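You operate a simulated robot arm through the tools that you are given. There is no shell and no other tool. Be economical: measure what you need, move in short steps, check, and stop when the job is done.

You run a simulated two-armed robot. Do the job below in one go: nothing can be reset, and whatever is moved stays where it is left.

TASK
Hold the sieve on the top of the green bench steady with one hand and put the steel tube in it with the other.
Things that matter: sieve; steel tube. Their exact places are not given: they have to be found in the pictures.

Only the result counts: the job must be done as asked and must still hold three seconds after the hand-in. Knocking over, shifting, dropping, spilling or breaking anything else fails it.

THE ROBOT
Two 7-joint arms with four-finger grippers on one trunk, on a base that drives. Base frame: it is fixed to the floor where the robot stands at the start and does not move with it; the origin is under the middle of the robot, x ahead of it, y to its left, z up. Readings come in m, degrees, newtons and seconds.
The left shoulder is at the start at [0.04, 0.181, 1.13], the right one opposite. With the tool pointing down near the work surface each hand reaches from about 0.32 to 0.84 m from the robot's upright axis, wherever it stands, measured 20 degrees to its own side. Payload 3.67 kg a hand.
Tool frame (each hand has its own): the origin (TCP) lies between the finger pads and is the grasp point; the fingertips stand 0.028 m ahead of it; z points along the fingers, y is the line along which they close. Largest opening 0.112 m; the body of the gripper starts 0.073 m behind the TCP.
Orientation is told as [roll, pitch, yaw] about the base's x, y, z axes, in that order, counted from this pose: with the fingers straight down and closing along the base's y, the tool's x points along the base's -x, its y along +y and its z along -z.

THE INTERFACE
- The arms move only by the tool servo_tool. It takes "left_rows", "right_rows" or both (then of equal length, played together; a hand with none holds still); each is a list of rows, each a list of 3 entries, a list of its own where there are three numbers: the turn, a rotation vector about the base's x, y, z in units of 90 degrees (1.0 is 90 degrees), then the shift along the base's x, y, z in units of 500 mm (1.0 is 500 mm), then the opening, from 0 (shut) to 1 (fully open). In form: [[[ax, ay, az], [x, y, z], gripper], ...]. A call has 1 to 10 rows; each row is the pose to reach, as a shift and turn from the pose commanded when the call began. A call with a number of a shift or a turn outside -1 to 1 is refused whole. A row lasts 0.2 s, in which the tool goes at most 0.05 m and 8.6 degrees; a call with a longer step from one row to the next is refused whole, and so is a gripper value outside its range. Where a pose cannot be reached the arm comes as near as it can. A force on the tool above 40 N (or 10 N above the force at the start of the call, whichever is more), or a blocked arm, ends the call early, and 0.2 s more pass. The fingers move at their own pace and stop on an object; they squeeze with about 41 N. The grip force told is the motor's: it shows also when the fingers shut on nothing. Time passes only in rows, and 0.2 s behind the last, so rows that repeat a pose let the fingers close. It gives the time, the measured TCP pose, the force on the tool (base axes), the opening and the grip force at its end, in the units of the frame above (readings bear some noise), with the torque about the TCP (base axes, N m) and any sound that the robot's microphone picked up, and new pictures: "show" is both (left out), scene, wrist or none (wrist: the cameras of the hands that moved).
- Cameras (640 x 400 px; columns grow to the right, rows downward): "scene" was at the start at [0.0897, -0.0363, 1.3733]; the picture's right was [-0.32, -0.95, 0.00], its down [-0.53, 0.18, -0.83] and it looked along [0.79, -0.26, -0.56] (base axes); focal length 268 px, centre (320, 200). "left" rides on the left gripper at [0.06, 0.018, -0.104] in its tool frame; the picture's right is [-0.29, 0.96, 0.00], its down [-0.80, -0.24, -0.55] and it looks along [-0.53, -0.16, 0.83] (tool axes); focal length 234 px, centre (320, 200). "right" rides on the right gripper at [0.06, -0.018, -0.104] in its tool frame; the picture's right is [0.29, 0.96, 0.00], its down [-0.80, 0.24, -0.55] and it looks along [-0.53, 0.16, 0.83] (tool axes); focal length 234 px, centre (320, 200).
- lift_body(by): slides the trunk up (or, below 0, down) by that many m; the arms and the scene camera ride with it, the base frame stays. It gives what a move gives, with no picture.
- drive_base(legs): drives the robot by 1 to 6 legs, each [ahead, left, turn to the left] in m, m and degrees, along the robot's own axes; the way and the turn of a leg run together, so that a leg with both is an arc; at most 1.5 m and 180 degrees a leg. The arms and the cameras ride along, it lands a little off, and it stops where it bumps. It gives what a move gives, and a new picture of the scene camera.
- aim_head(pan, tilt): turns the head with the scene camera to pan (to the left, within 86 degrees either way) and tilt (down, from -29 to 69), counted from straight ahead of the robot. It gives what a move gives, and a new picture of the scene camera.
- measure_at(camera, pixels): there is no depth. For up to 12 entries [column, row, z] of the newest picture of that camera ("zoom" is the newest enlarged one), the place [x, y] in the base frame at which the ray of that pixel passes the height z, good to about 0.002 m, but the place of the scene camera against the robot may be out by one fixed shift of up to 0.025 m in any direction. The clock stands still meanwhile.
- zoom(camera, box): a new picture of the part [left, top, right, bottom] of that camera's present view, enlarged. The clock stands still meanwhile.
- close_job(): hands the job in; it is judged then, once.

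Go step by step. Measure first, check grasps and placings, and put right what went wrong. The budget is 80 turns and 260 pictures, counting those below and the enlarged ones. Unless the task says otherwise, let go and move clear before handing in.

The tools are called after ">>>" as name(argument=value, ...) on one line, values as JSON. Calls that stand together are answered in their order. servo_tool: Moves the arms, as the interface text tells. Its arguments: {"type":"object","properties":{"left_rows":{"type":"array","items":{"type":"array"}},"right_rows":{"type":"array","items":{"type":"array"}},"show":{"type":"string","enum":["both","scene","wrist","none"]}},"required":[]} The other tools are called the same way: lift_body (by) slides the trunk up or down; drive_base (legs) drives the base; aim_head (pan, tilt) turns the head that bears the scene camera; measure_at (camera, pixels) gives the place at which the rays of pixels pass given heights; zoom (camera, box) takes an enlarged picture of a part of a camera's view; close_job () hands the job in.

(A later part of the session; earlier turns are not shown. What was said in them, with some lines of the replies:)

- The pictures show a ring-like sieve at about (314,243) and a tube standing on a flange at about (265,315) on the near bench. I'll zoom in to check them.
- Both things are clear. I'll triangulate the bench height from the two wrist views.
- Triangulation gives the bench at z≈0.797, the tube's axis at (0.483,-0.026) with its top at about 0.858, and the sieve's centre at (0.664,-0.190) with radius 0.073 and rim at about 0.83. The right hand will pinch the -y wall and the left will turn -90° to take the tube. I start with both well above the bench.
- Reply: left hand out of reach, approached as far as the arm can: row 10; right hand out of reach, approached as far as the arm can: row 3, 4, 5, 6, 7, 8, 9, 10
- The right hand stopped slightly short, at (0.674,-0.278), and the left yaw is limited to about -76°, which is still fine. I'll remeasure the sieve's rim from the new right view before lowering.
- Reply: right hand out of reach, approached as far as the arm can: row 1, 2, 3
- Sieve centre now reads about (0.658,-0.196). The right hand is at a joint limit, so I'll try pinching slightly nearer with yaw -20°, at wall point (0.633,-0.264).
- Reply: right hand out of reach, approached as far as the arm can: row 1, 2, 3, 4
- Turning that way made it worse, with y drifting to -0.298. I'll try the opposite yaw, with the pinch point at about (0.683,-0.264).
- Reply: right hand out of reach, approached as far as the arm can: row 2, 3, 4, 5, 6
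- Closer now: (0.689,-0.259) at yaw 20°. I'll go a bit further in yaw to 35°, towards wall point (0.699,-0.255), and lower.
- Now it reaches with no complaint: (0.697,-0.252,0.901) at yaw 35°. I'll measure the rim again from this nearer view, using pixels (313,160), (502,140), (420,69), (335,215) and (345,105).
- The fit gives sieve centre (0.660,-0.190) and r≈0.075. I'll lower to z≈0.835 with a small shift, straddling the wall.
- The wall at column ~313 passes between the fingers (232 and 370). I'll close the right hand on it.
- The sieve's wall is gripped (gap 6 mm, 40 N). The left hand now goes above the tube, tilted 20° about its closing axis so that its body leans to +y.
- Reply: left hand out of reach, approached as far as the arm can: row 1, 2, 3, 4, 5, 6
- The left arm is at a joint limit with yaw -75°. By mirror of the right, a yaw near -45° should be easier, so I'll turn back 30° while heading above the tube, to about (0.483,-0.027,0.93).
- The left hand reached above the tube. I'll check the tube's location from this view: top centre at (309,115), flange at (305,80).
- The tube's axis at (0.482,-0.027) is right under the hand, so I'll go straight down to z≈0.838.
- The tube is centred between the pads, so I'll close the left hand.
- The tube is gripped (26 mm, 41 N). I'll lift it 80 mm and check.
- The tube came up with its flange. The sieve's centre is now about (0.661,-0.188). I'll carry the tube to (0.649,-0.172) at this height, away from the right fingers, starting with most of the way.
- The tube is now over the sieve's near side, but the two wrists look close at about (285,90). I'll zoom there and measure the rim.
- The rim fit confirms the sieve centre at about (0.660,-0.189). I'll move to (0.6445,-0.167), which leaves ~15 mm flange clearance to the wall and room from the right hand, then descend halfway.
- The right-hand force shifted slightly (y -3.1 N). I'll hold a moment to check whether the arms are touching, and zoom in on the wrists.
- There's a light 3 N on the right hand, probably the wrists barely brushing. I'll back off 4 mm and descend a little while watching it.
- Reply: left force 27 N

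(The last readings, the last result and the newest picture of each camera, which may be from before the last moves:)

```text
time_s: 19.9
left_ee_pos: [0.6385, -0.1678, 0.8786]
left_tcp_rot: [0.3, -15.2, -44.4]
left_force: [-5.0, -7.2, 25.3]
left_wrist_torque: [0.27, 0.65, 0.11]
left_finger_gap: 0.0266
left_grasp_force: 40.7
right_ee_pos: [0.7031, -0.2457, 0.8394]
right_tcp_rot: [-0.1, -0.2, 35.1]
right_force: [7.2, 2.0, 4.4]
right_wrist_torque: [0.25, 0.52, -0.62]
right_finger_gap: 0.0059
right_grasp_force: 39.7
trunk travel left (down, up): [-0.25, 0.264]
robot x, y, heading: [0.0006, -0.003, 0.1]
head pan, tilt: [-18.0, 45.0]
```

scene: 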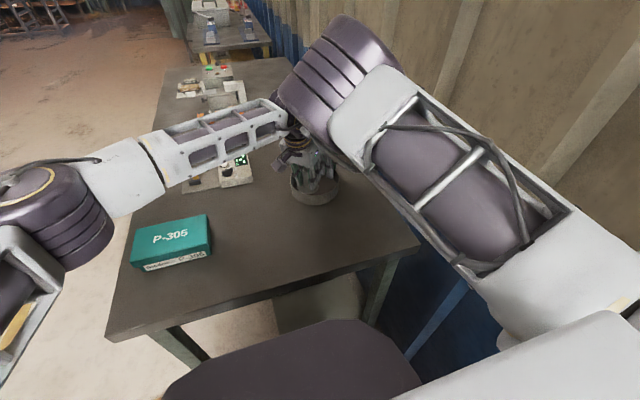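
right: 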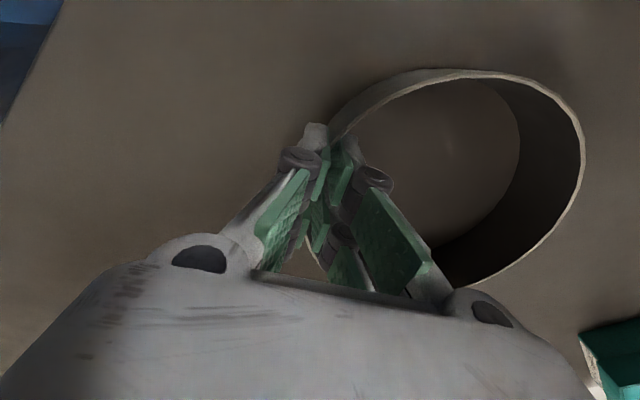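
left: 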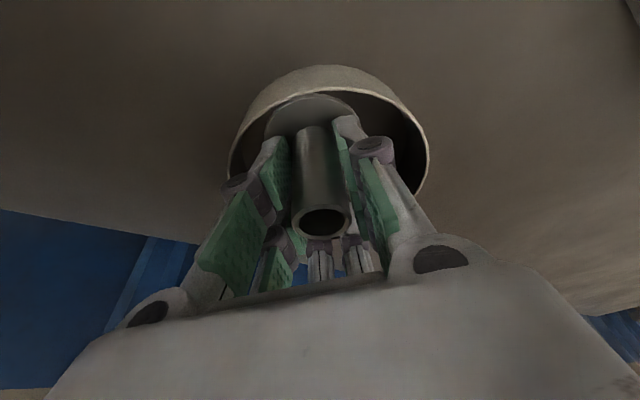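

Left force rose to 25 N up at z=0.879, so the flange (bottom ≈0.836) is resting on the near rim. I'll raise it and inspect the real clearance.

>>> servo_tool(left_rows=[[[0, 0, 0], [0, 0, 0.02], 0], [[0, 0, 0], [0, 0, 0.05], 0], [[0, 0, 0], [0, 0, 0.05], 0]], show="both")

>>> zoom(camera="left", box=[200, 40, 440, 290])

>>> zoom(camera="right", box=[280, 50, 640, 300])

>>> zoom(camera="scene", box=[270, 130, 360, 210])

```text
time_s: 20.7
left_ee_pos: [0.6422, -0.1624, 0.8977]
left_tcp_rot: [0.4, -14.8, -44.1]
left_force: [-0.6, 0.1, -2.8]
left_wrist_torque: [-0.01, 0.01, 0.0]
left_finger_gap: 0.0263
left_grasp_force: 41.7
right_ee_pos: [0.7041, -0.2475, 0.8379]
right_tcp_rot: [-0.1, 0.1, 35.2]
right_force: [-0.9, 2.7, 6.9]
right_wrist_torque: [0.96, 0.67, -0.06]
right_finger_gap: 0.0063
right_grasp_force: 39.7
trunk travel left (down, up): [-0.25, 0.264]
robot x, y, heading: [0.0027, -0.0005, 0.2]
head pan, tilt: [-18.0, 45.0]
```

scene: 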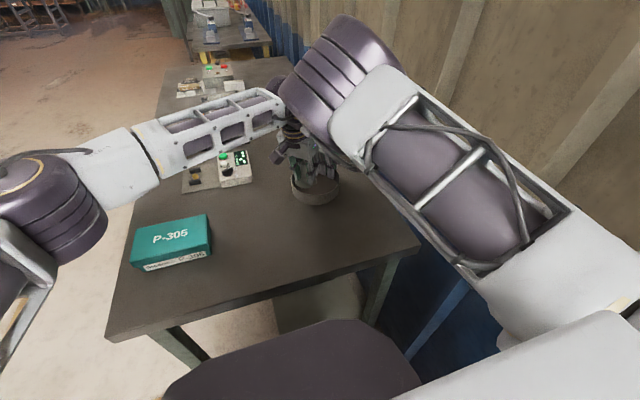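
left: 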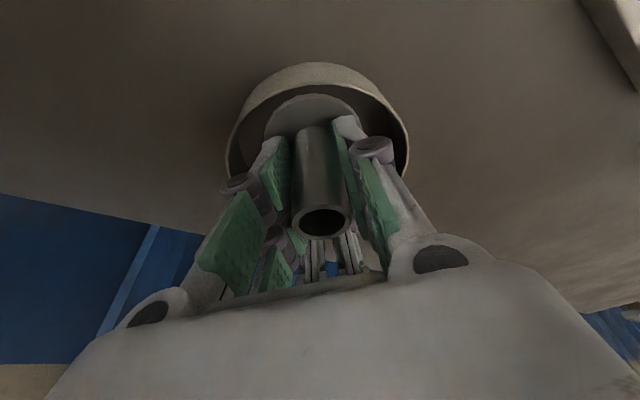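

```text
1.60 times, centred on (320, 165) of left
```

zoom: 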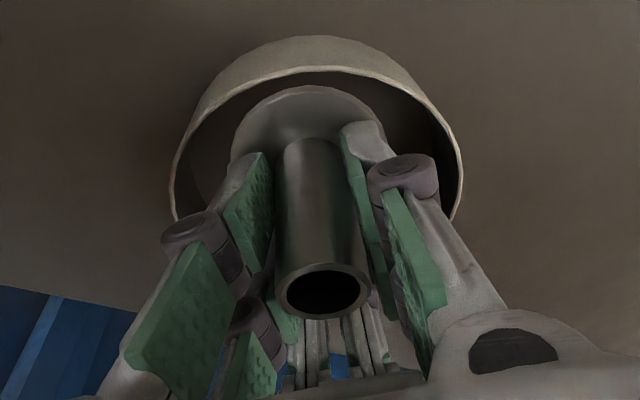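

```text
1.60 times, centred on (460, 175) of right
```

zoom: 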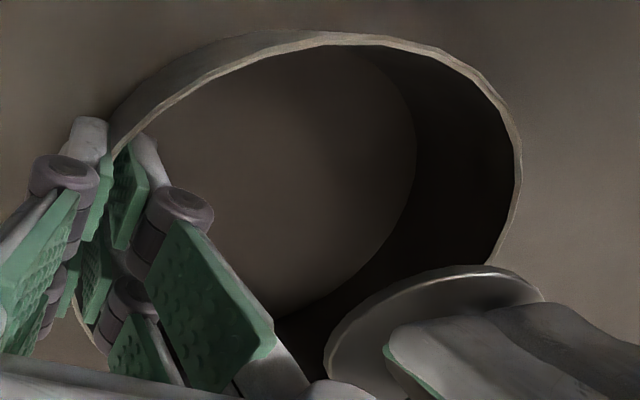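

```text
5.00 times, centred on (315, 170) of scene
```

zoom: 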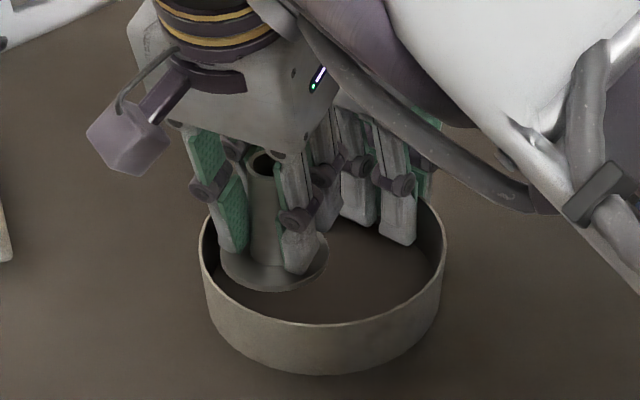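

I'll measure the rim and flange edge from these views.

>>> measure_at(camera="left", pixels=[[226.3, 158.8, 0.83], [409.4, 152.5, 0.83], [320, 81, 0.83], [245, 115, 0.83], [391.9, 108.8, 0.83], [311.9, 93.8, 0.858], [264.4, 133.8, 0.858]])

>>> measure_at(camera="right", pixels=[[585, 154, 0.83], [585, 154, 0.84], [555, 213, 0.83], [450, 70, 0.83], [531, 86, 0.83], [349, 127, 0.83]])

>>> measure_at(camera="scene", pixels=[[291, 180, 0.83], [340.4, 180, 0.83], [315, 195, 0.83], [315, 205, 0.797]])

```text
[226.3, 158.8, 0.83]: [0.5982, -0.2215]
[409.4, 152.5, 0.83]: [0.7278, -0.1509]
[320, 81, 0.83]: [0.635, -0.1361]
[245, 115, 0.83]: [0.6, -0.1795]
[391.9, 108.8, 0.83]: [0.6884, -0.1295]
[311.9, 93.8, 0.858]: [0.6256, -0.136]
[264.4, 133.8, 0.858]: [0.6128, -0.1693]
```

```text
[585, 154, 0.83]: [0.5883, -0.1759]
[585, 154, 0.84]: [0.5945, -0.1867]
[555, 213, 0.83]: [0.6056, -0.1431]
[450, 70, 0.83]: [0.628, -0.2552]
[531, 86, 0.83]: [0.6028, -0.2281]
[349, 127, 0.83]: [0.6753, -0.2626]
```

```text
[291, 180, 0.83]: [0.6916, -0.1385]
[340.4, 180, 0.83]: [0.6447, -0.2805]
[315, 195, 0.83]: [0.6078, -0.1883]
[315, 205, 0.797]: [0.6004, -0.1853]
```

All views agree with the rim at z≈0.84, centre (0.665,-0.195) and radius 0.070, so my earlier centre was off. The new tube target is (0.655,-0.180); I'll move there at height in small steps, watching the forces.

>>> servo_tool(left_rows=[[[0, 0, 0], [0.006, -0.009, 0], 0], [[0, 0, 0], [0.012, -0.018, 0], 0], [[0, 0, 0], [0.018, -0.027, 0], 0], [[0, 0, 0], [0.025, -0.035, 0], 0], [[0, 0, 0], [0.025, -0.035, 0], 0]], show="wrist")

>>> zoom(camera="scene", box=[260, 80, 380, 210])

```text
time_s: 21.9
left_ee_pos: [0.6595, -0.1739, 0.8989]
left_tcp_rot: [0.4, -14.9, -43.5]
left_force: [0.4, 0.3, -3.2]
left_wrist_torque: [0.02, 0.01, -0.01]
left_finger_gap: 0.0265
left_grasp_force: 41.0
right_ee_pos: [0.7037, -0.2562, 0.8377]
right_tcp_rot: [-0.1, 0.0, 34.5]
right_force: [-1.1, 0.8, 5.1]
right_wrist_torque: [0.71, 0.58, 0.1]
right_finger_gap: 0.0059
right_grasp_force: 39.6
trunk travel left (down, up): [-0.25, 0.264]
robot x, y, heading: [0.0027, -0.0012, 0.1]
head pan, tilt: [-18.0, 45.0]
```

left: 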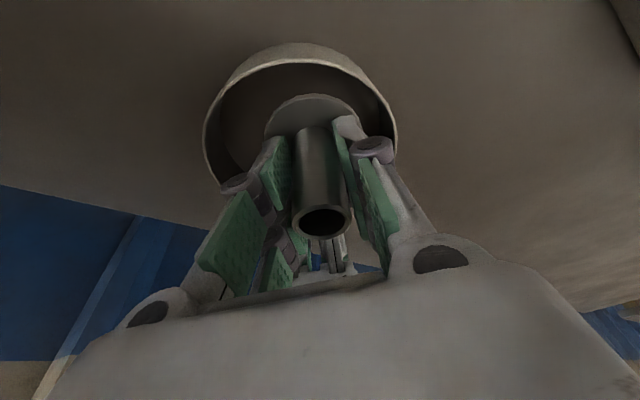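

```text
3.08 times, centred on (320, 145) of scene
```

zoom: 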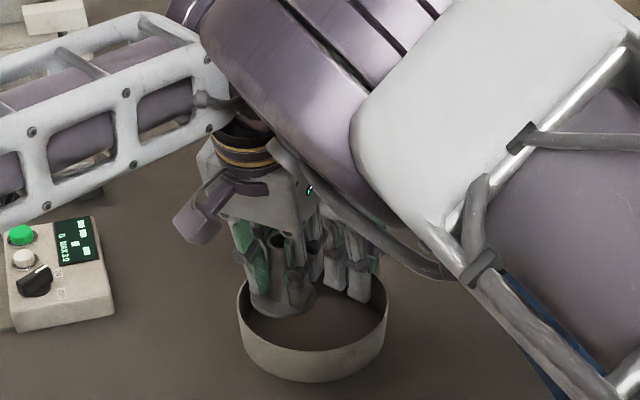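

The arms' wrists are touching: the right hand was pushed 8 mm. I'll back off, set the tube down on the bench, and take it again with a larger tilt so the left wrist stays clear of the right arm.

>>> servo_tool(left_rows=[[[0, 0, 0], [-0.04, 0.04, 0.01], 0], [[0, 0, 0], [-0.09, 0.085, 0.04], 0], [[0, 0, 0], [-0.15, 0.135, 0.052], 0], [[0, 0, 0], [-0.21, 0.185, 0.052], 0], [[0, 0, 0], [-0.26, 0.235, 0.052], 0], [[0, 0, 0], [-0.3, 0.275, 0.052], 0], [[0, 0, 0], [-0.32, 0.288, 0.052], 0], [[0, 0, 0], [-0.32, 0.288, 0.052], 0]])

```text
time_s: 23.7
left_ee_pos: [0.4938, -0.0379, 0.9243]
left_tcp_rot: [0.4, -15.0, -44.2]
left_force: [0.7, -0.4, -2.7]
left_wrist_torque: [-0.04, 0.02, 0.04]
left_finger_gap: 0.0265
left_grasp_force: 41.3
right_ee_pos: [0.7037, -0.2468, 0.8366]
right_tcp_rot: [-0.2, 0.0, 35.2]
right_force: [-0.8, 3.4, 7.0]
right_wrist_torque: [0.97, 0.64, -0.13]
right_finger_gap: 0.006
right_grasp_force: 40.2
trunk travel left (down, up): [-0.25, 0.264]
robot x, y, heading: [-0.0023, 0.002, 0.1]
head pan, tilt: [-18.0, 45.0]
```

scene: 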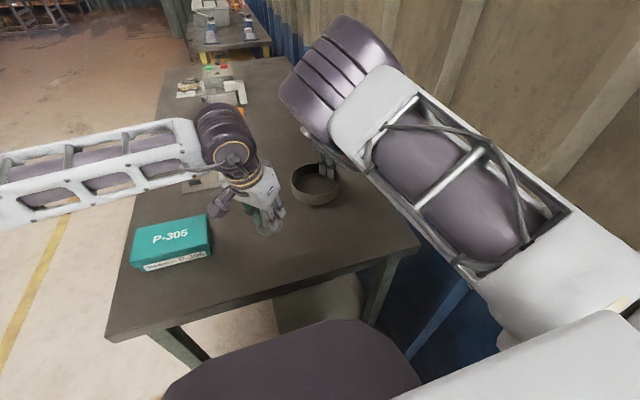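
left: 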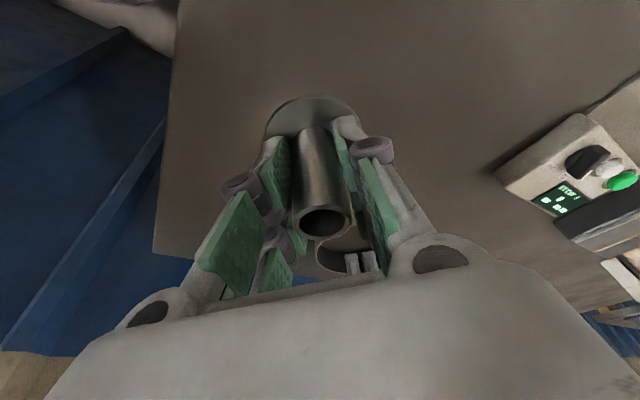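

I'm back over the bench at (0.494,-0.038). I'll lower the tube to the bench, z≈0.841.

>>> servo_tool(left_rows=[[[0, 0, 0], [0, 0, -0.05], 0], [[0, 0, 0], [0, 0, -0.1], 0], [[0, 0, 0], [0, 0, -0.14], 0], [[0, 0, 0], [0, 0, -0.156], 0], [[0, 0, 0], [0, 0, -0.162], 0], [[0, 0, 0], [0, 0, -0.166], 0], [[0, 0, 0], [0, 0, -0.168], 0]], show="none")

```text
time_s: 25.3
left_ee_pos: [0.4945, -0.0377, 0.8411]
left_tcp_rot: [0.4, -15.0, -44.2]
left_force: [-0.4, -0.1, -2.3]
left_wrist_torque: [-0.01, -0.02, 0.01]
left_finger_gap: 0.0264
left_grasp_force: 41.1
right_ee_pos: [0.7032, -0.2489, 0.8368]
right_tcp_rot: [-0.1, -0.1, 35.3]
right_force: [-0.1, 1.7, 7.8]
right_wrist_torque: [0.92, 0.71, -0.09]
right_finger_gap: 0.0061
right_grasp_force: 39.9
trunk travel left (down, up): [-0.25, 0.264]
robot x, y, heading: [-0.0009, -0.0029, -0.1]
head pan, tilt: [-18.0, 45.0]
```

Not yet touching (force still -2.3 N). I'll lower in small steps.

>>> servo_tool(left_rows=[[[0, 0, 0], [0, 0, -0.002], 0], [[0, 0, 0], [0, 0, -0.004], 0], [[0, 0, 0], [0, 0, -0.004], 0]], show="none")

```text
time_s: 26.1
left_ee_pos: [0.4931, -0.0367, 0.8379]
left_tcp_rot: [0.5, -14.9, -44.2]
left_force: [-0.3, -0.1, -1.9]
left_wrist_torque: [-0.01, 0.02, 0.0]
left_finger_gap: 0.0266
left_grasp_force: 41.3
right_ee_pos: [0.704, -0.247, 0.8375]
right_tcp_rot: [-0.1, 0.0, 35.1]
right_force: [-0.7, 0.9, 8.2]
right_wrist_torque: [0.96, 0.66, -0.06]
right_finger_gap: 0.0059
right_grasp_force: 40.3
trunk travel left (down, up): [-0.25, 0.264]
robot x, y, heading: [-0.0015, 0.0019, -0.1]
head pan, tilt: [-18.0, 45.0]
```

>>> servo_tool(left_rows=[[[0, 0, 0], [0, 0, -0.002], 0], [[0, 0, 0], [0, 0, -0.004], 0], [[0, 0, 0], [0, 0, -0.006], 0], [[0, 0, 0], [0, 0, -0.006], 0]], show="wrist")

```text
time_s: 27.1
left_ee_pos: [0.4932, -0.0371, 0.8381]
left_tcp_rot: [0.5, -15.2, -44.2]
left_force: [-1.1, 5.5, 21.0]
left_wrist_torque: [-0.33, -0.3, 0.07]
left_finger_gap: 0.0266
left_grasp_force: 41.2
right_ee_pos: [0.7023, -0.2478, 0.8381]
right_tcp_rot: [-0.2, 0.0, 35.2]
right_force: [2.0, -1.4, 5.6]
right_wrist_torque: [0.66, 0.41, -0.18]
right_finger_gap: 0.0058
right_grasp_force: 39.6
trunk travel left (down, up): [-0.25, 0.264]
robot x, y, heading: [-0.0001, 0.0023, -0.1]
head pan, tilt: [-18.0, 45.0]
```

left: 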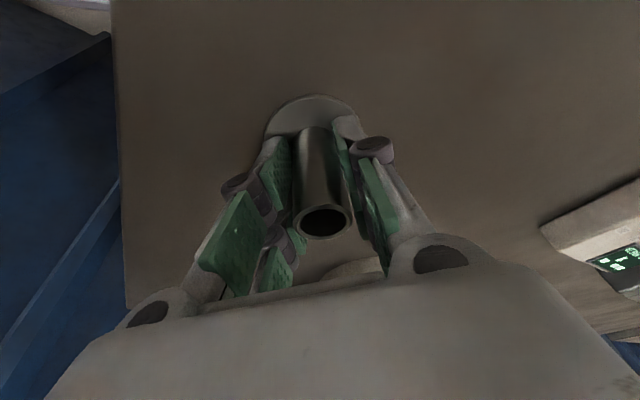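

Now it stands on the bench (21 N). I'll release, then tilt the open hand a further 27° about its closing axis, lean (-x,+y), staying around the tube but slightly up.

>>> servo_tool(left_rows=[[[0, 0, 0], [0, 0, 0.005], 0.2], [[0, 0, 0], [0, 0, 0.005], 0.4], [[0, 0, 0], [0, 0, 0.005], 0.6], [[0, 0, 0], [0, 0, 0.04], 0.7], [[0, 0, 0], [0, 0, 0.08], 0.7], [[0, 0, 0], [0, 0, 0.12], 0.7], [[0, 0, 0], [0, 0, 0.15], 0.7]], show="wrist")

```text
time_s: 28.7
left_ee_pos: [0.4942, -0.0373, 0.912]
left_tcp_rot: [0.5, -14.9, -44.2]
left_force: [-0.3, -0.6, -0.1]
left_wrist_torque: [-0.02, 0.0, -0.01]
left_finger_gap: 0.0789
left_grasp_force: 0.0
right_ee_pos: [0.7027, -0.2478, 0.8358]
right_tcp_rot: [-0.1, 0.0, 35.3]
right_force: [-3.0, 1.5, 7.9]
right_wrist_torque: [0.84, 0.73, 0.11]
right_finger_gap: 0.0061
right_grasp_force: 39.5
trunk travel left (down, up): [-0.25, 0.264]
robot x, y, heading: [0.0, -0.0016, 0.0]
head pan, tilt: [-18.0, 45.0]
```

left: 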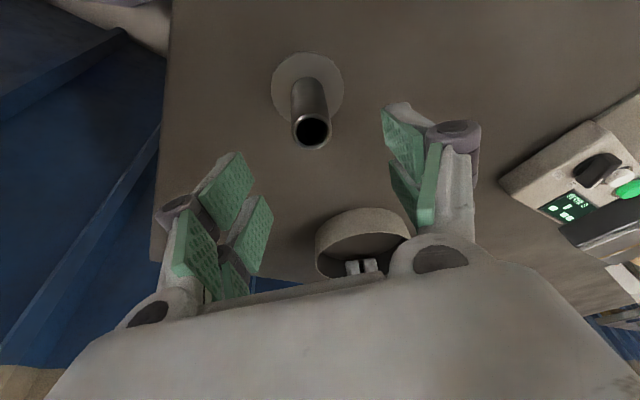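

The tube stands at about (0.494,-0.037). I'll tilt the hand 27° more in place here above it and see if the arm can reach that.

>>> servo_tool(left_rows=[[[-0.0521, -0.0539, 0], [0, 0, 0], 0.7], [[-0.1042, -0.1078, 0], [0, 0, 0], 0.7], [[-0.1563, -0.1617, 0], [0, 0, 0], 0.7], [[-0.2085, -0.2157, 0], [0, 0, 0], 0.7], [[-0.2085, -0.2157, 0], [0, 0, 0], 0.7]])

```text
time_s: 29.9
left_ee_pos: [0.4931, -0.0375, 0.9111]
left_tcp_rot: [0.5, -42.0, -44.2]
left_force: [-0.2, 1.1, 0.6]
left_wrist_torque: [-0.04, -0.01, 0.03]
left_finger_gap: 0.0783
left_grasp_force: 0.1
right_ee_pos: [0.7034, -0.2474, 0.8385]
right_tcp_rot: [-0.1, 0.1, 35.3]
right_force: [0.0, -0.7, 6.9]
right_wrist_torque: [0.82, 0.71, 0.01]
right_finger_gap: 0.0059
right_grasp_force: 39.6
trunk travel left (down, up): [-0.25, 0.264]
robot x, y, heading: [-0.0024, 0.0021, 0.1]
head pan, tilt: [-18.0, 45.0]
```

scene: 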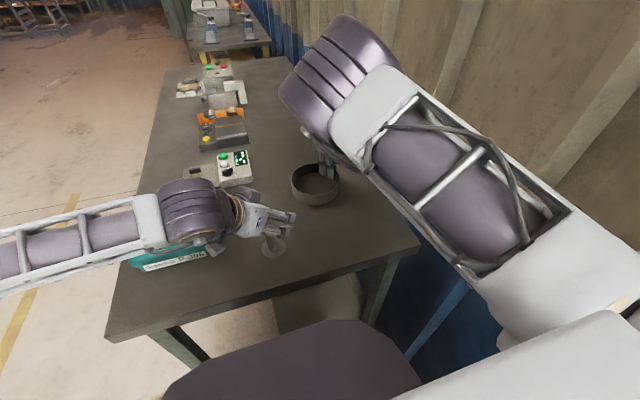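
left: 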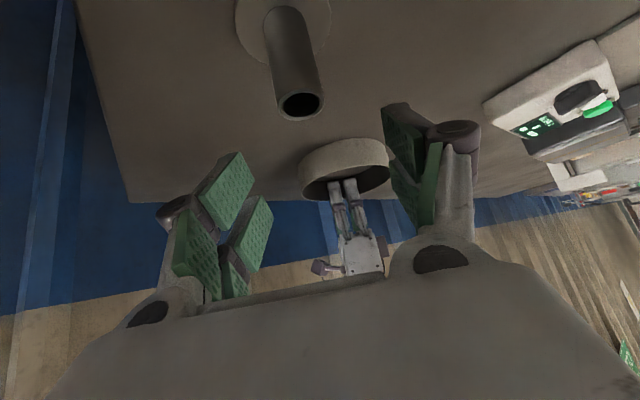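

The 42° tilt is reachable. The left camera and wrist pass near box P-305, so I'll measure its right edge before lowering.

>>> measure_at(camera="scene", pixels=[[208, 256, 0.8], [208, 245, 0.84], [146, 272, 0.8], [132, 262, 0.84], [208, 245, 0.85]])

>>> zoom(camera="scene", box=[110, 160, 310, 290])

>>> measure_at(camera="left", pixels=[[301, 106, 0.858], [284, 20, 0.8]])

```text
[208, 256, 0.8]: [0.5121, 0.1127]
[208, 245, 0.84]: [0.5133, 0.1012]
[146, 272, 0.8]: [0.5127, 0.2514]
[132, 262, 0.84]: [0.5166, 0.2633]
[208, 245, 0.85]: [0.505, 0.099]
```

```text
3.08 times, centred on (210, 225) of scene
```

zoom: 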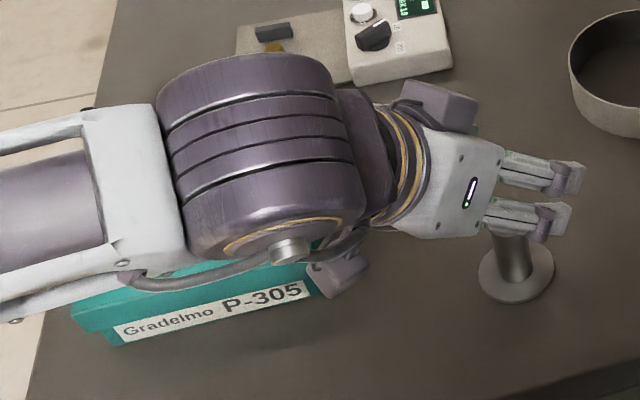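

```text
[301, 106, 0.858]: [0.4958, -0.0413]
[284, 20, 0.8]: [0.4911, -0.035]
```

The box (x≥0.52, top ≈0.85) is clear of the wrist. I'll lower over the tube to z≈0.841.

>>> servo_tool(left_rows=[[[0, 0, 0], [0.001, -0.002, -0.04], 0.7], [[0, 0, 0], [0.002, -0.003, -0.08], 0.7], [[0, 0, 0], [0.002, -0.003, -0.12], 0.7], [[0, 0, 0], [0.002, -0.003, -0.14], 0.7], [[0, 0, 0], [0.002, -0.003, -0.14], 0.7]])

```text
time_s: 31.1
left_ee_pos: [0.4941, -0.0388, 0.8415]
left_tcp_rot: [0.4, -42.0, -44.2]
left_force: [0.2, 0.2, 0.5]
left_wrist_torque: [-0.01, 0.01, -0.04]
left_finger_gap: 0.0783
left_grasp_force: 0.0
right_ee_pos: [0.7024, -0.2477, 0.8381]
right_tcp_rot: [-0.1, 0.0, 35.2]
right_force: [0.7, 0.1, 7.8]
right_wrist_torque: [0.86, 0.66, 0.02]
right_finger_gap: 0.0057
right_grasp_force: 40.0
trunk travel left (down, up): [-0.25, 0.264]
robot x, y, heading: [0.0015, 0.0001, 0.1]
head pan, tilt: [-18.0, 45.0]
```

scene: 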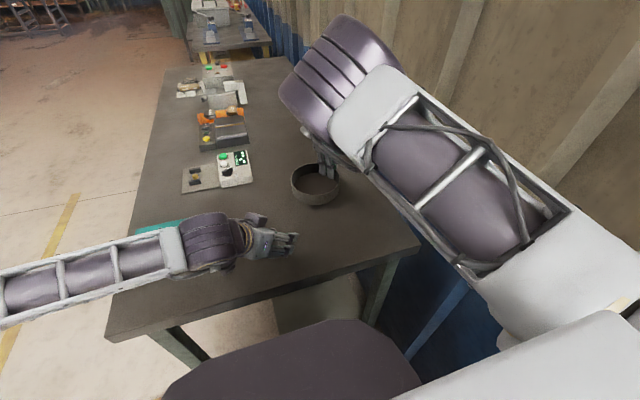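
left: 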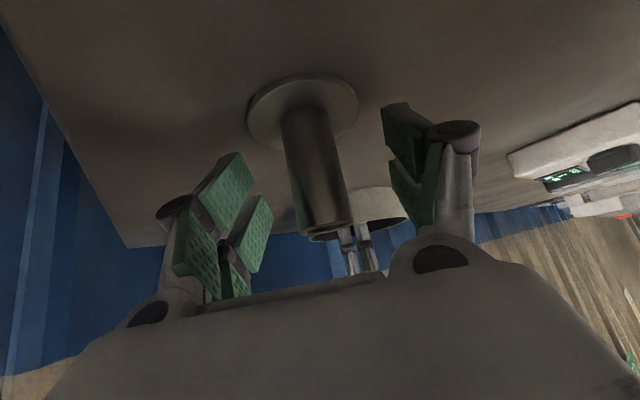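

The tube is between the pads. Closing.

>>> servo_tool(left_rows=[[[0, 0, 0], [0, 0, 0], 0.5], [[0, 0, 0], [0, 0, 0], 0.3], [[0, 0, 0], [0, 0, 0], 0.1], [[0, 0, 0], [0, 0, 0], 0], [[0, 0, 0], [0, 0, 0], 0]], show="wrist")

```text
time_s: 32.3
left_ee_pos: [0.494, -0.0387, 0.8418]
left_tcp_rot: [0.5, -42.0, -44.2]
left_force: [0.5, 0.6, 0.1]
left_wrist_torque: [-0.05, -0.01, 0.05]
left_finger_gap: 0.0259
left_grasp_force: 39.9
right_ee_pos: [0.7023, -0.2493, 0.8371]
right_tcp_rot: [0.0, -0.1, 35.2]
right_force: [1.2, -1.8, 6.4]
right_wrist_torque: [0.85, 0.66, 0.0]
right_finger_gap: 0.0061
right_grasp_force: 40.3
trunk travel left (down, up): [-0.25, 0.264]
robot x, y, heading: [-0.0014, -0.0013, 0.1]
head pan, tilt: [-18.0, 45.0]
```

left: 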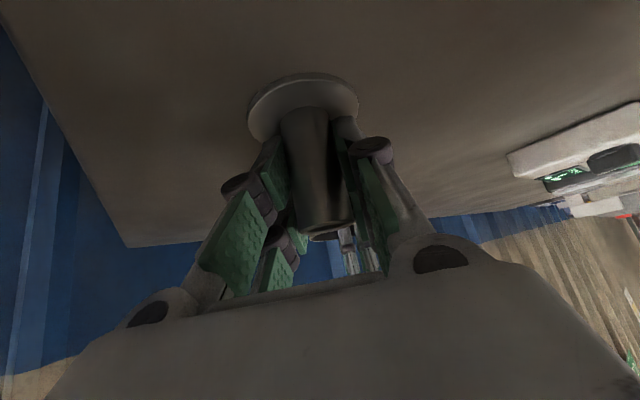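

Gripped. I'll lift 70 mm and carry the tube towards the sieve, stopping short.

>>> servo_tool(left_rows=[[[0, 0, 0], [0, 0, 0.05], 0], [[0, 0, 0], [0, 0, 0.1], 0], [[0, 0, 0], [0.0, 0.0, 0.14], 0], [[0, 0, 0], [0.05, -0.044, 0.14], 0], [[0, 0, 0], [0.1, -0.088, 0.14], 0], [[0, 0, 0], [0.15, -0.132, 0.14], 0], [[0, 0, 0], [0.2, -0.176, 0.14], 0], [[0, 0, 0], [0.25, -0.215, 0.14], 0], [[0, 0, 0], [0.28, -0.24, 0.14], 0], [[0, 0, 0], [0.28, -0.24, 0.14], 0]])

```text
time_s: 34.5
left_ee_pos: [0.6347, -0.1576, 0.9112]
left_tcp_rot: [0.5, -41.9, -44.2]
left_force: [-0.6, 0.0, -2.5]
left_wrist_torque: [-0.05, -0.01, -0.04]
left_finger_gap: 0.0258
left_grasp_force: 40.7
right_ee_pos: [0.7037, -0.2469, 0.8384]
right_tcp_rot: [-0.1, 0.1, 35.2]
right_force: [-2.1, 1.9, 7.8]
right_wrist_torque: [0.88, 0.69, 0.1]
right_finger_gap: 0.0063
right_grasp_force: 39.7
trunk travel left (down, up): [-0.25, 0.264]
robot x, y, heading: [0.0038, 0.0006, 0.0]
head pan, tilt: [-18.0, 45.0]
```

scene: 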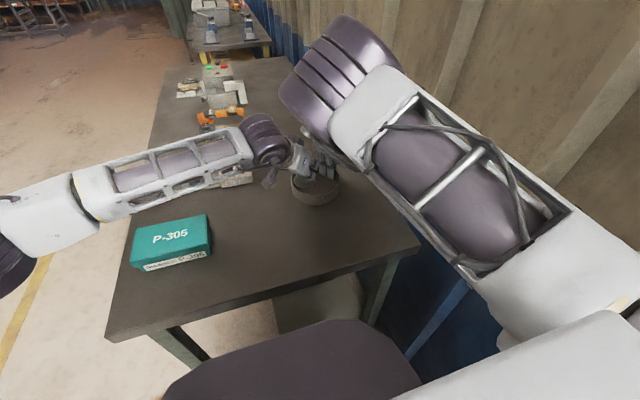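
left: 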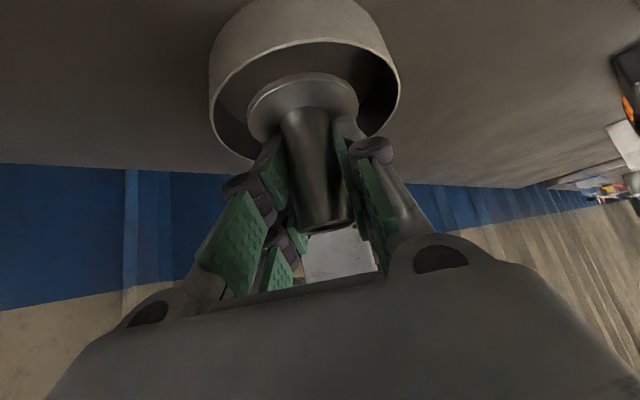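

There is much more room between the arms now. I'll go to (0.655,-0.180) at this height.

>>> servo_tool(left_rows=[[[0, 0, 0], [0.014, -0.015, 0], 0], [[0, 0, 0], [0.028, -0.03, 0], 0], [[0, 0, 0], [0.041, -0.045, 0], 0], [[0, 0, 0], [0.041, -0.045, 0], 0]])

>>> zoom(camera="scene", box=[240, 90, 370, 220])

>>> zoom(camera="right", box=[280, 50, 640, 300])

```text
time_s: 35.5
left_ee_pos: [0.6556, -0.1802, 0.9108]
left_tcp_rot: [0.5, -42.0, -44.2]
left_force: [-0.2, -0.1, -4.1]
left_wrist_torque: [0.0, 0.04, -0.01]
left_finger_gap: 0.0261
left_grasp_force: 40.9
right_ee_pos: [0.7031, -0.2471, 0.836]
right_tcp_rot: [-0.1, 0.0, 35.1]
right_force: [-1.9, 1.4, 7.2]
right_wrist_torque: [0.93, 0.69, 0.09]
right_finger_gap: 0.0059
right_grasp_force: 40.0
trunk travel left (down, up): [-0.25, 0.264]
robot x, y, heading: [-0.0039, 0.0034, -0.4]
head pan, tilt: [-18.0, 45.0]
```

scene: 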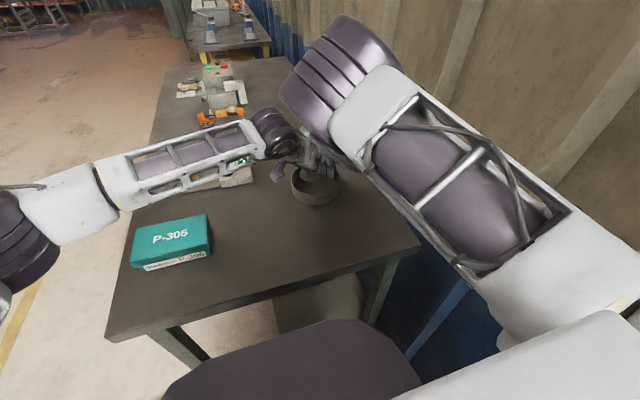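
left: 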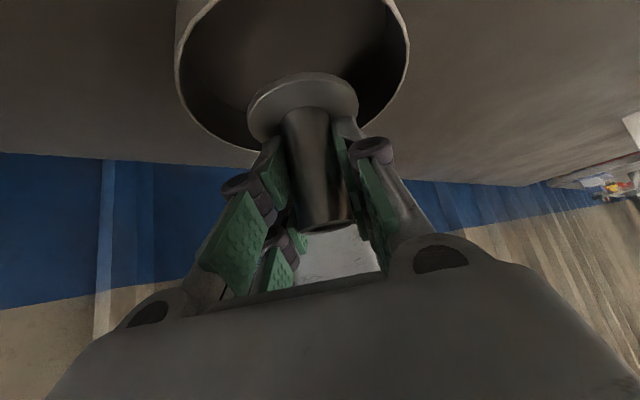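

```text
3.08 times, centred on (305, 155) of scene
```

zoom: 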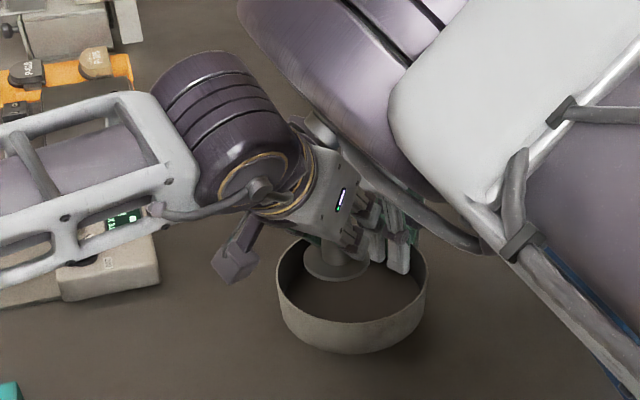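

```text
1.60 times, centred on (460, 175) of right
```

zoom: 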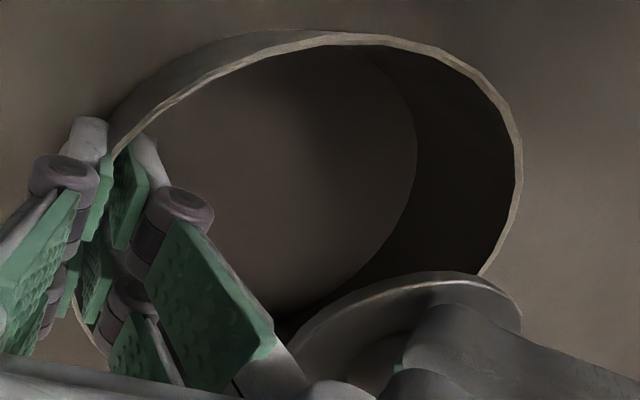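

No wrist contact now. I'll nudge 6 mm away from the right fingers and descend to z≈0.865 so that the flange enters the sieve.

>>> servo_tool(left_rows=[[[0, 0, 0], [-0.008, 0.009, 0], 0], [[0, 0, 0], [-0.008, 0.009, -0.03], 0], [[0, 0, 0], [-0.008, 0.009, -0.06], 0], [[0, 0, 0], [-0.008, 0.009, -0.09], 0], [[0, 0, 0], [-0.008, 0.009, -0.09], 0]])

>>> zoom(camera="scene", box=[260, 120, 370, 220])

```text
time_s: 36.7
left_ee_pos: [0.6522, -0.1764, 0.8661]
left_tcp_rot: [0.5, -41.9, -44.2]
left_force: [0.9, -0.2, -1.9]
left_wrist_torque: [-0.03, 0.02, 0.0]
left_finger_gap: 0.0259
left_grasp_force: 40.9
right_ee_pos: [0.7035, -0.2478, 0.8366]
right_tcp_rot: [-0.2, 0.0, 35.3]
right_force: [-1.4, 0.9, 7.1]
right_wrist_torque: [0.86, 0.65, 0.07]
right_finger_gap: 0.0059
right_grasp_force: 39.3
trunk travel left (down, up): [-0.25, 0.264]
robot x, y, heading: [0.0009, 0.0002, 0.2]
head pan, tilt: [-18.0, 45.0]
```

scene: 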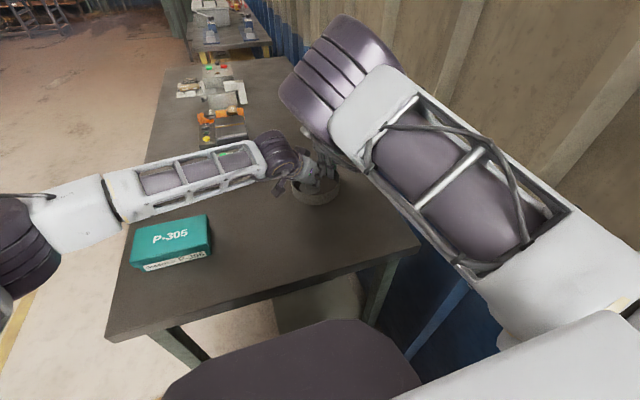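
left: 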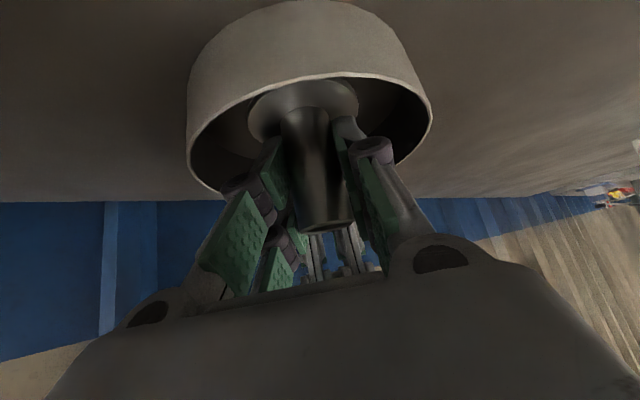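

```text
4.00 times, centred on (315, 170) of scene
```

zoom: 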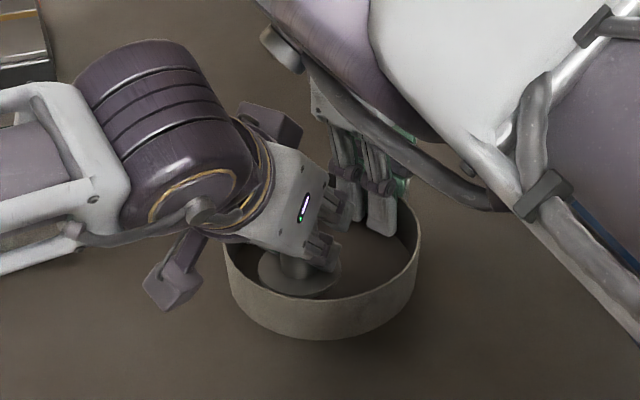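

The flange is inside the rim with no contact. I'll lower to the sieve's bottom in small steps.

>>> servo_tool(left_rows=[[[0, 0, 0], [0, 0, -0.016], 0], [[0, 0, 0], [0, 0, -0.03], 0], [[0, 0, 0], [0, 0, -0.036], 0], [[0, 0, 0], [0, 0, -0.04], 0], [[0, 0, 0], [0, 0, -0.043], 0], [[0, 0, 0], [0, 0, -0.046], 0], [[0, 0, 0], [0, 0, -0.046], 0]], show="wrist")

```text
time_s: 38.3
left_ee_pos: [0.6507, -0.1768, 0.846]
left_tcp_rot: [0.5, -42.2, -44.2]
left_force: [-3.5, 2.4, 12.4]
left_wrist_torque: [-0.16, -0.09, -0.01]
left_finger_gap: 0.0258
left_grasp_force: 41.1
right_ee_pos: [0.7029, -0.2482, 0.8378]
right_tcp_rot: [0.0, 0.0, 35.2]
right_force: [4.9, -2.6, 0.1]
right_wrist_torque: [0.82, 0.5, -0.22]
right_finger_gap: 0.0061
right_grasp_force: 39.6
trunk travel left (down, up): [-0.25, 0.264]
robot x, y, heading: [-0.0039, 0.0017, 0.0]
head pan, tilt: [-18.0, 45.0]
```

left: 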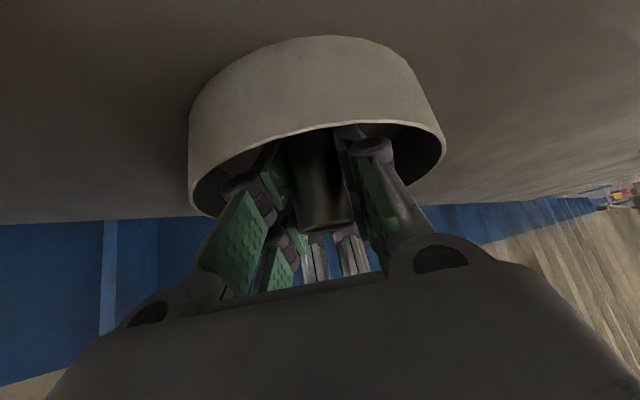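

It seated at z≈0.846 (12 N up, about 4 mm above bench level, the sieve's floor). I'll open the left hand gently and withdraw upwards.

>>> servo_tool(left_rows=[[[0, 0, 0], [0, 0, 0.002], 0.15], [[0, 0, 0], [0, 0, 0.004], 0.3], [[0, 0, 0], [0, 0, 0.004], 0.42], [[0, 0, 0], [0, 0, 0.004], 0.5], [[0, 0, 0], [0, 0, 0.004], 0.5]])

>>> zoom(camera="scene", box=[260, 120, 370, 220])

```text
time_s: 39.5
left_ee_pos: [0.6503, -0.1775, 0.8449]
left_tcp_rot: [0.5, -41.9, -44.3]
left_force: [1.6, -4.8, 0.8]
left_wrist_torque: [-0.01, 0.04, 0.09]
left_finger_gap: 0.0517
left_grasp_force: 0.1
right_ee_pos: [0.7047, -0.2476, 0.8373]
right_tcp_rot: [-0.1, -0.1, 35.2]
right_force: [-0.8, 2.1, 7.2]
right_wrist_torque: [0.81, 0.66, 0.02]
right_finger_gap: 0.006
right_grasp_force: 39.4
trunk travel left (down, up): [-0.25, 0.264]
robot x, y, heading: [-0.0012, 0.0029, -0.2]
head pan, tilt: [-18.0, 45.0]
```

scene: 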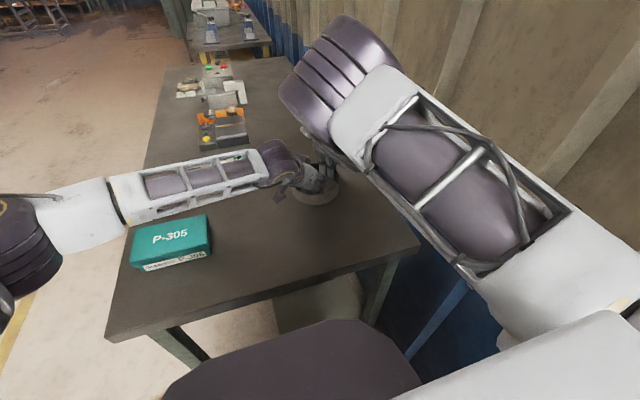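
left: 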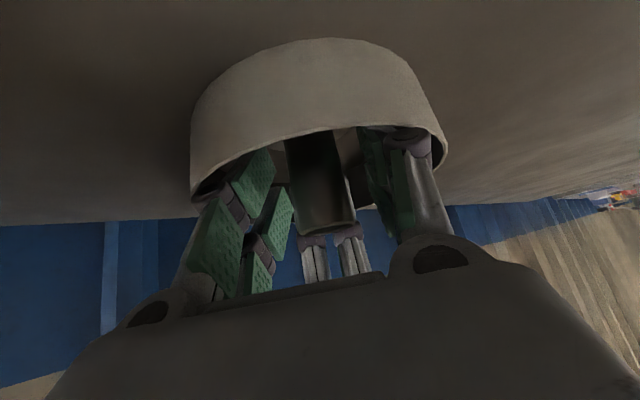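

```text
4.00 times, centred on (315, 170) of scene
```

zoom: 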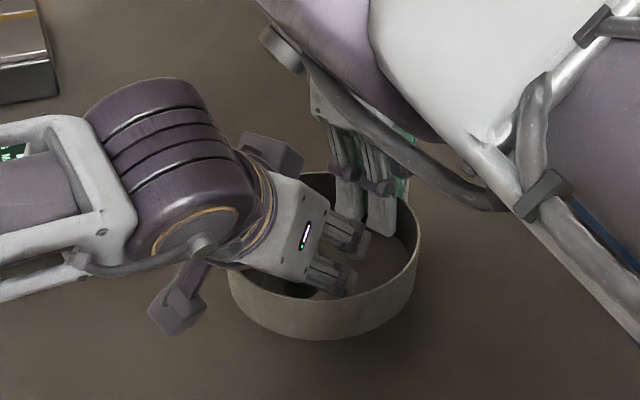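

The left hand is open; the 5 N in y suggests one finger leans lightly on the wall. I'll narrow it a touch, raise straight up, then retreat towards -x,+y.

>>> servo_tool(left_rows=[[[0, 0, 0], [0, 0, 0.0], 0.43], [[0, 0, 0], [0, 0, 0.01], 0.41], [[0, 0, 0], [0, 0, 0.04], 0.41], [[0, 0, 0], [0, 0, 0.08], 0.41], [[0, 0, 0], [0, 0, 0.12], 0.41], [[0, 0, 0], [-0.03, 0.03, 0.15], 0.41], [[0, 0, 0], [-0.08, 0.08, 0.15], 0.41], [[0, 0, 0], [-0.14, 0.14, 0.15], 0.41], [[0, 0, 0], [-0.2, 0.2, 0.18], 0.41], [[0, 0, 0], [-0.25, 0.25, 0.22], 0.41]])

>>> zoom(camera="scene", box=[260, 120, 370, 220])

```text
time_s: 41.7
left_ee_pos: [0.5254, -0.0502, 0.9555]
left_tcp_rot: [0.4, -42.0, -44.3]
left_force: [0.4, -0.5, 0.0]
left_wrist_torque: [0.0, 0.01, -0.01]
left_finger_gap: 0.0458
left_grasp_force: 0.1
right_ee_pos: [0.7027, -0.2463, 0.837]
right_tcp_rot: [-0.3, 0.0, 35.1]
right_force: [0.2, -0.3, 6.9]
right_wrist_torque: [0.92, 0.63, 0.0]
right_finger_gap: 0.0063
right_grasp_force: 40.0
trunk travel left (down, up): [-0.25, 0.264]
robot x, y, heading: [-0.0013, 0.0034, 0.0]
head pan, tilt: [-18.0, 45.0]
```

scene: 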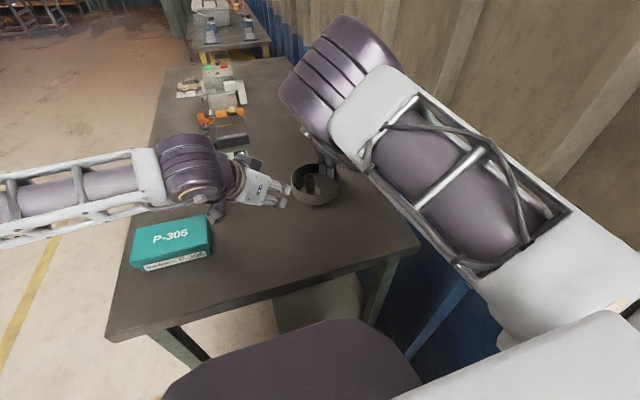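
left: 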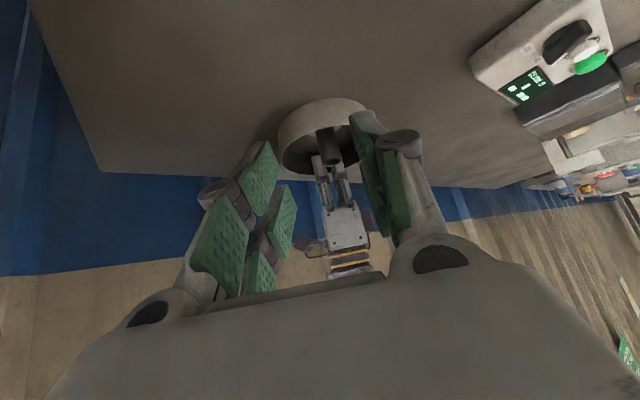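

```text
4.00 times, centred on (315, 170) of scene
```

zoom: 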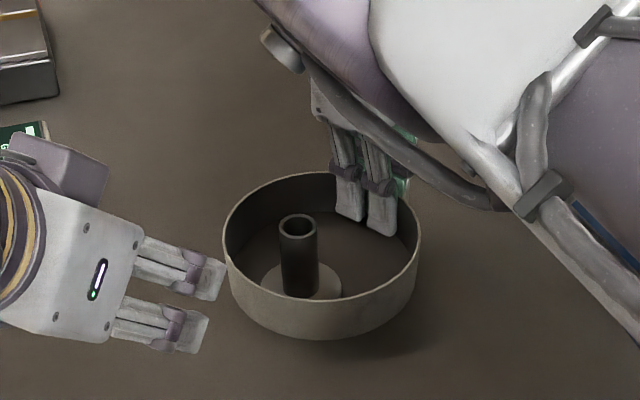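

The tube stands upright inside the sieve, clear of the right fingers. Now I'll release the wall gently with the right hand and raise it.

>>> servo_tool(right_rows=[[[0, 0, 0], [0, 0, 0], 0.1], [[0, 0, 0], [0, 0, 0], 0.2], [[0, 0, 0], [0, 0, 0], 0.3], [[0, 0, 0], [0, 0, 0], 0.3], [[0, 0, 0], [0, 0, 0.03], 0.3], [[0, 0, 0], [0, 0, 0.07], 0.3], [[0, 0, 0], [0, 0, 0.12], 0.3], [[0, 0, 0], [0, 0, 0.18], 0.3], [[0, 0, 0], [0, 0, 0.24], 0.3]])

>>> zoom(camera="scene", box=[260, 120, 370, 220])

```text
time_s: 43.7
left_ee_pos: [0.5272, -0.0518, 0.9555]
left_tcp_rot: [0.5, -42.0, -44.3]
left_force: [-1.3, -0.8, 0.0]
left_wrist_torque: [-0.03, -0.01, 0.0]
left_finger_gap: 0.0462
left_grasp_force: 0.1
right_ee_pos: [0.702, -0.2545, 0.9545]
right_tcp_rot: [0.3, 0.2, 34.6]
right_force: [-0.2, 0.3, 0.2]
right_wrist_torque: [0.0, -0.01, -0.02]
right_finger_gap: 0.0335
right_grasp_force: 0.0
trunk travel left (down, up): [-0.25, 0.264]
robot x, y, heading: [-0.0024, -0.0016, 0.0]
head pan, tilt: [-18.0, 45.0]
```

scene: 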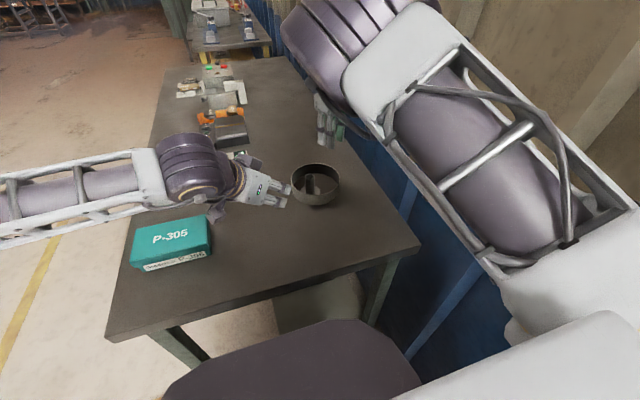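
right: 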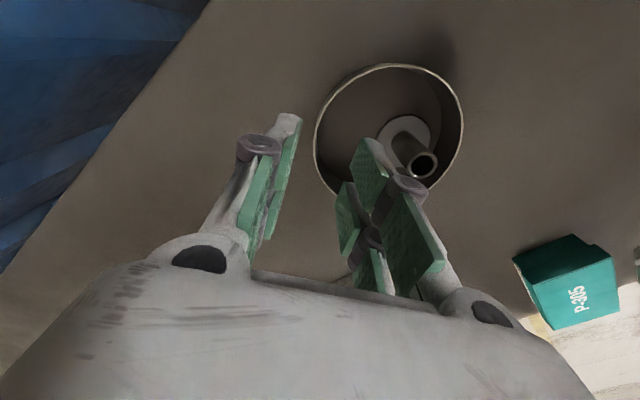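

```text
4.00 times, centred on (315, 170) of scene
```

zoom: 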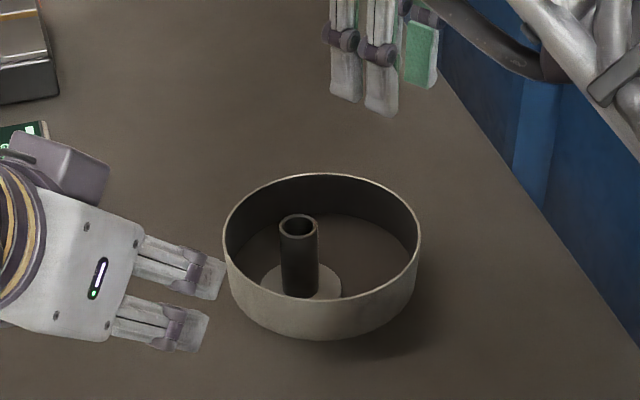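

The tube stands upright in the sieve, the sieve is flat on the bench, and both hands are empty and clear. Handing in.

>>> close_job()

```text
The job is handed in.
```

The steel tube is standing upright in the sieve on the bench. The right hand held the sieve while the left put the tube in. Both hands have let go and are clear.

On the first try the arms touched, which pushed the held sieve about 8 mm, and the tube's flange caught on its rim. I set the tube back on the bench, took it again at a steeper angle, and the second try went in without trouble. In the last pictures nothing else looks knocked over or moved.
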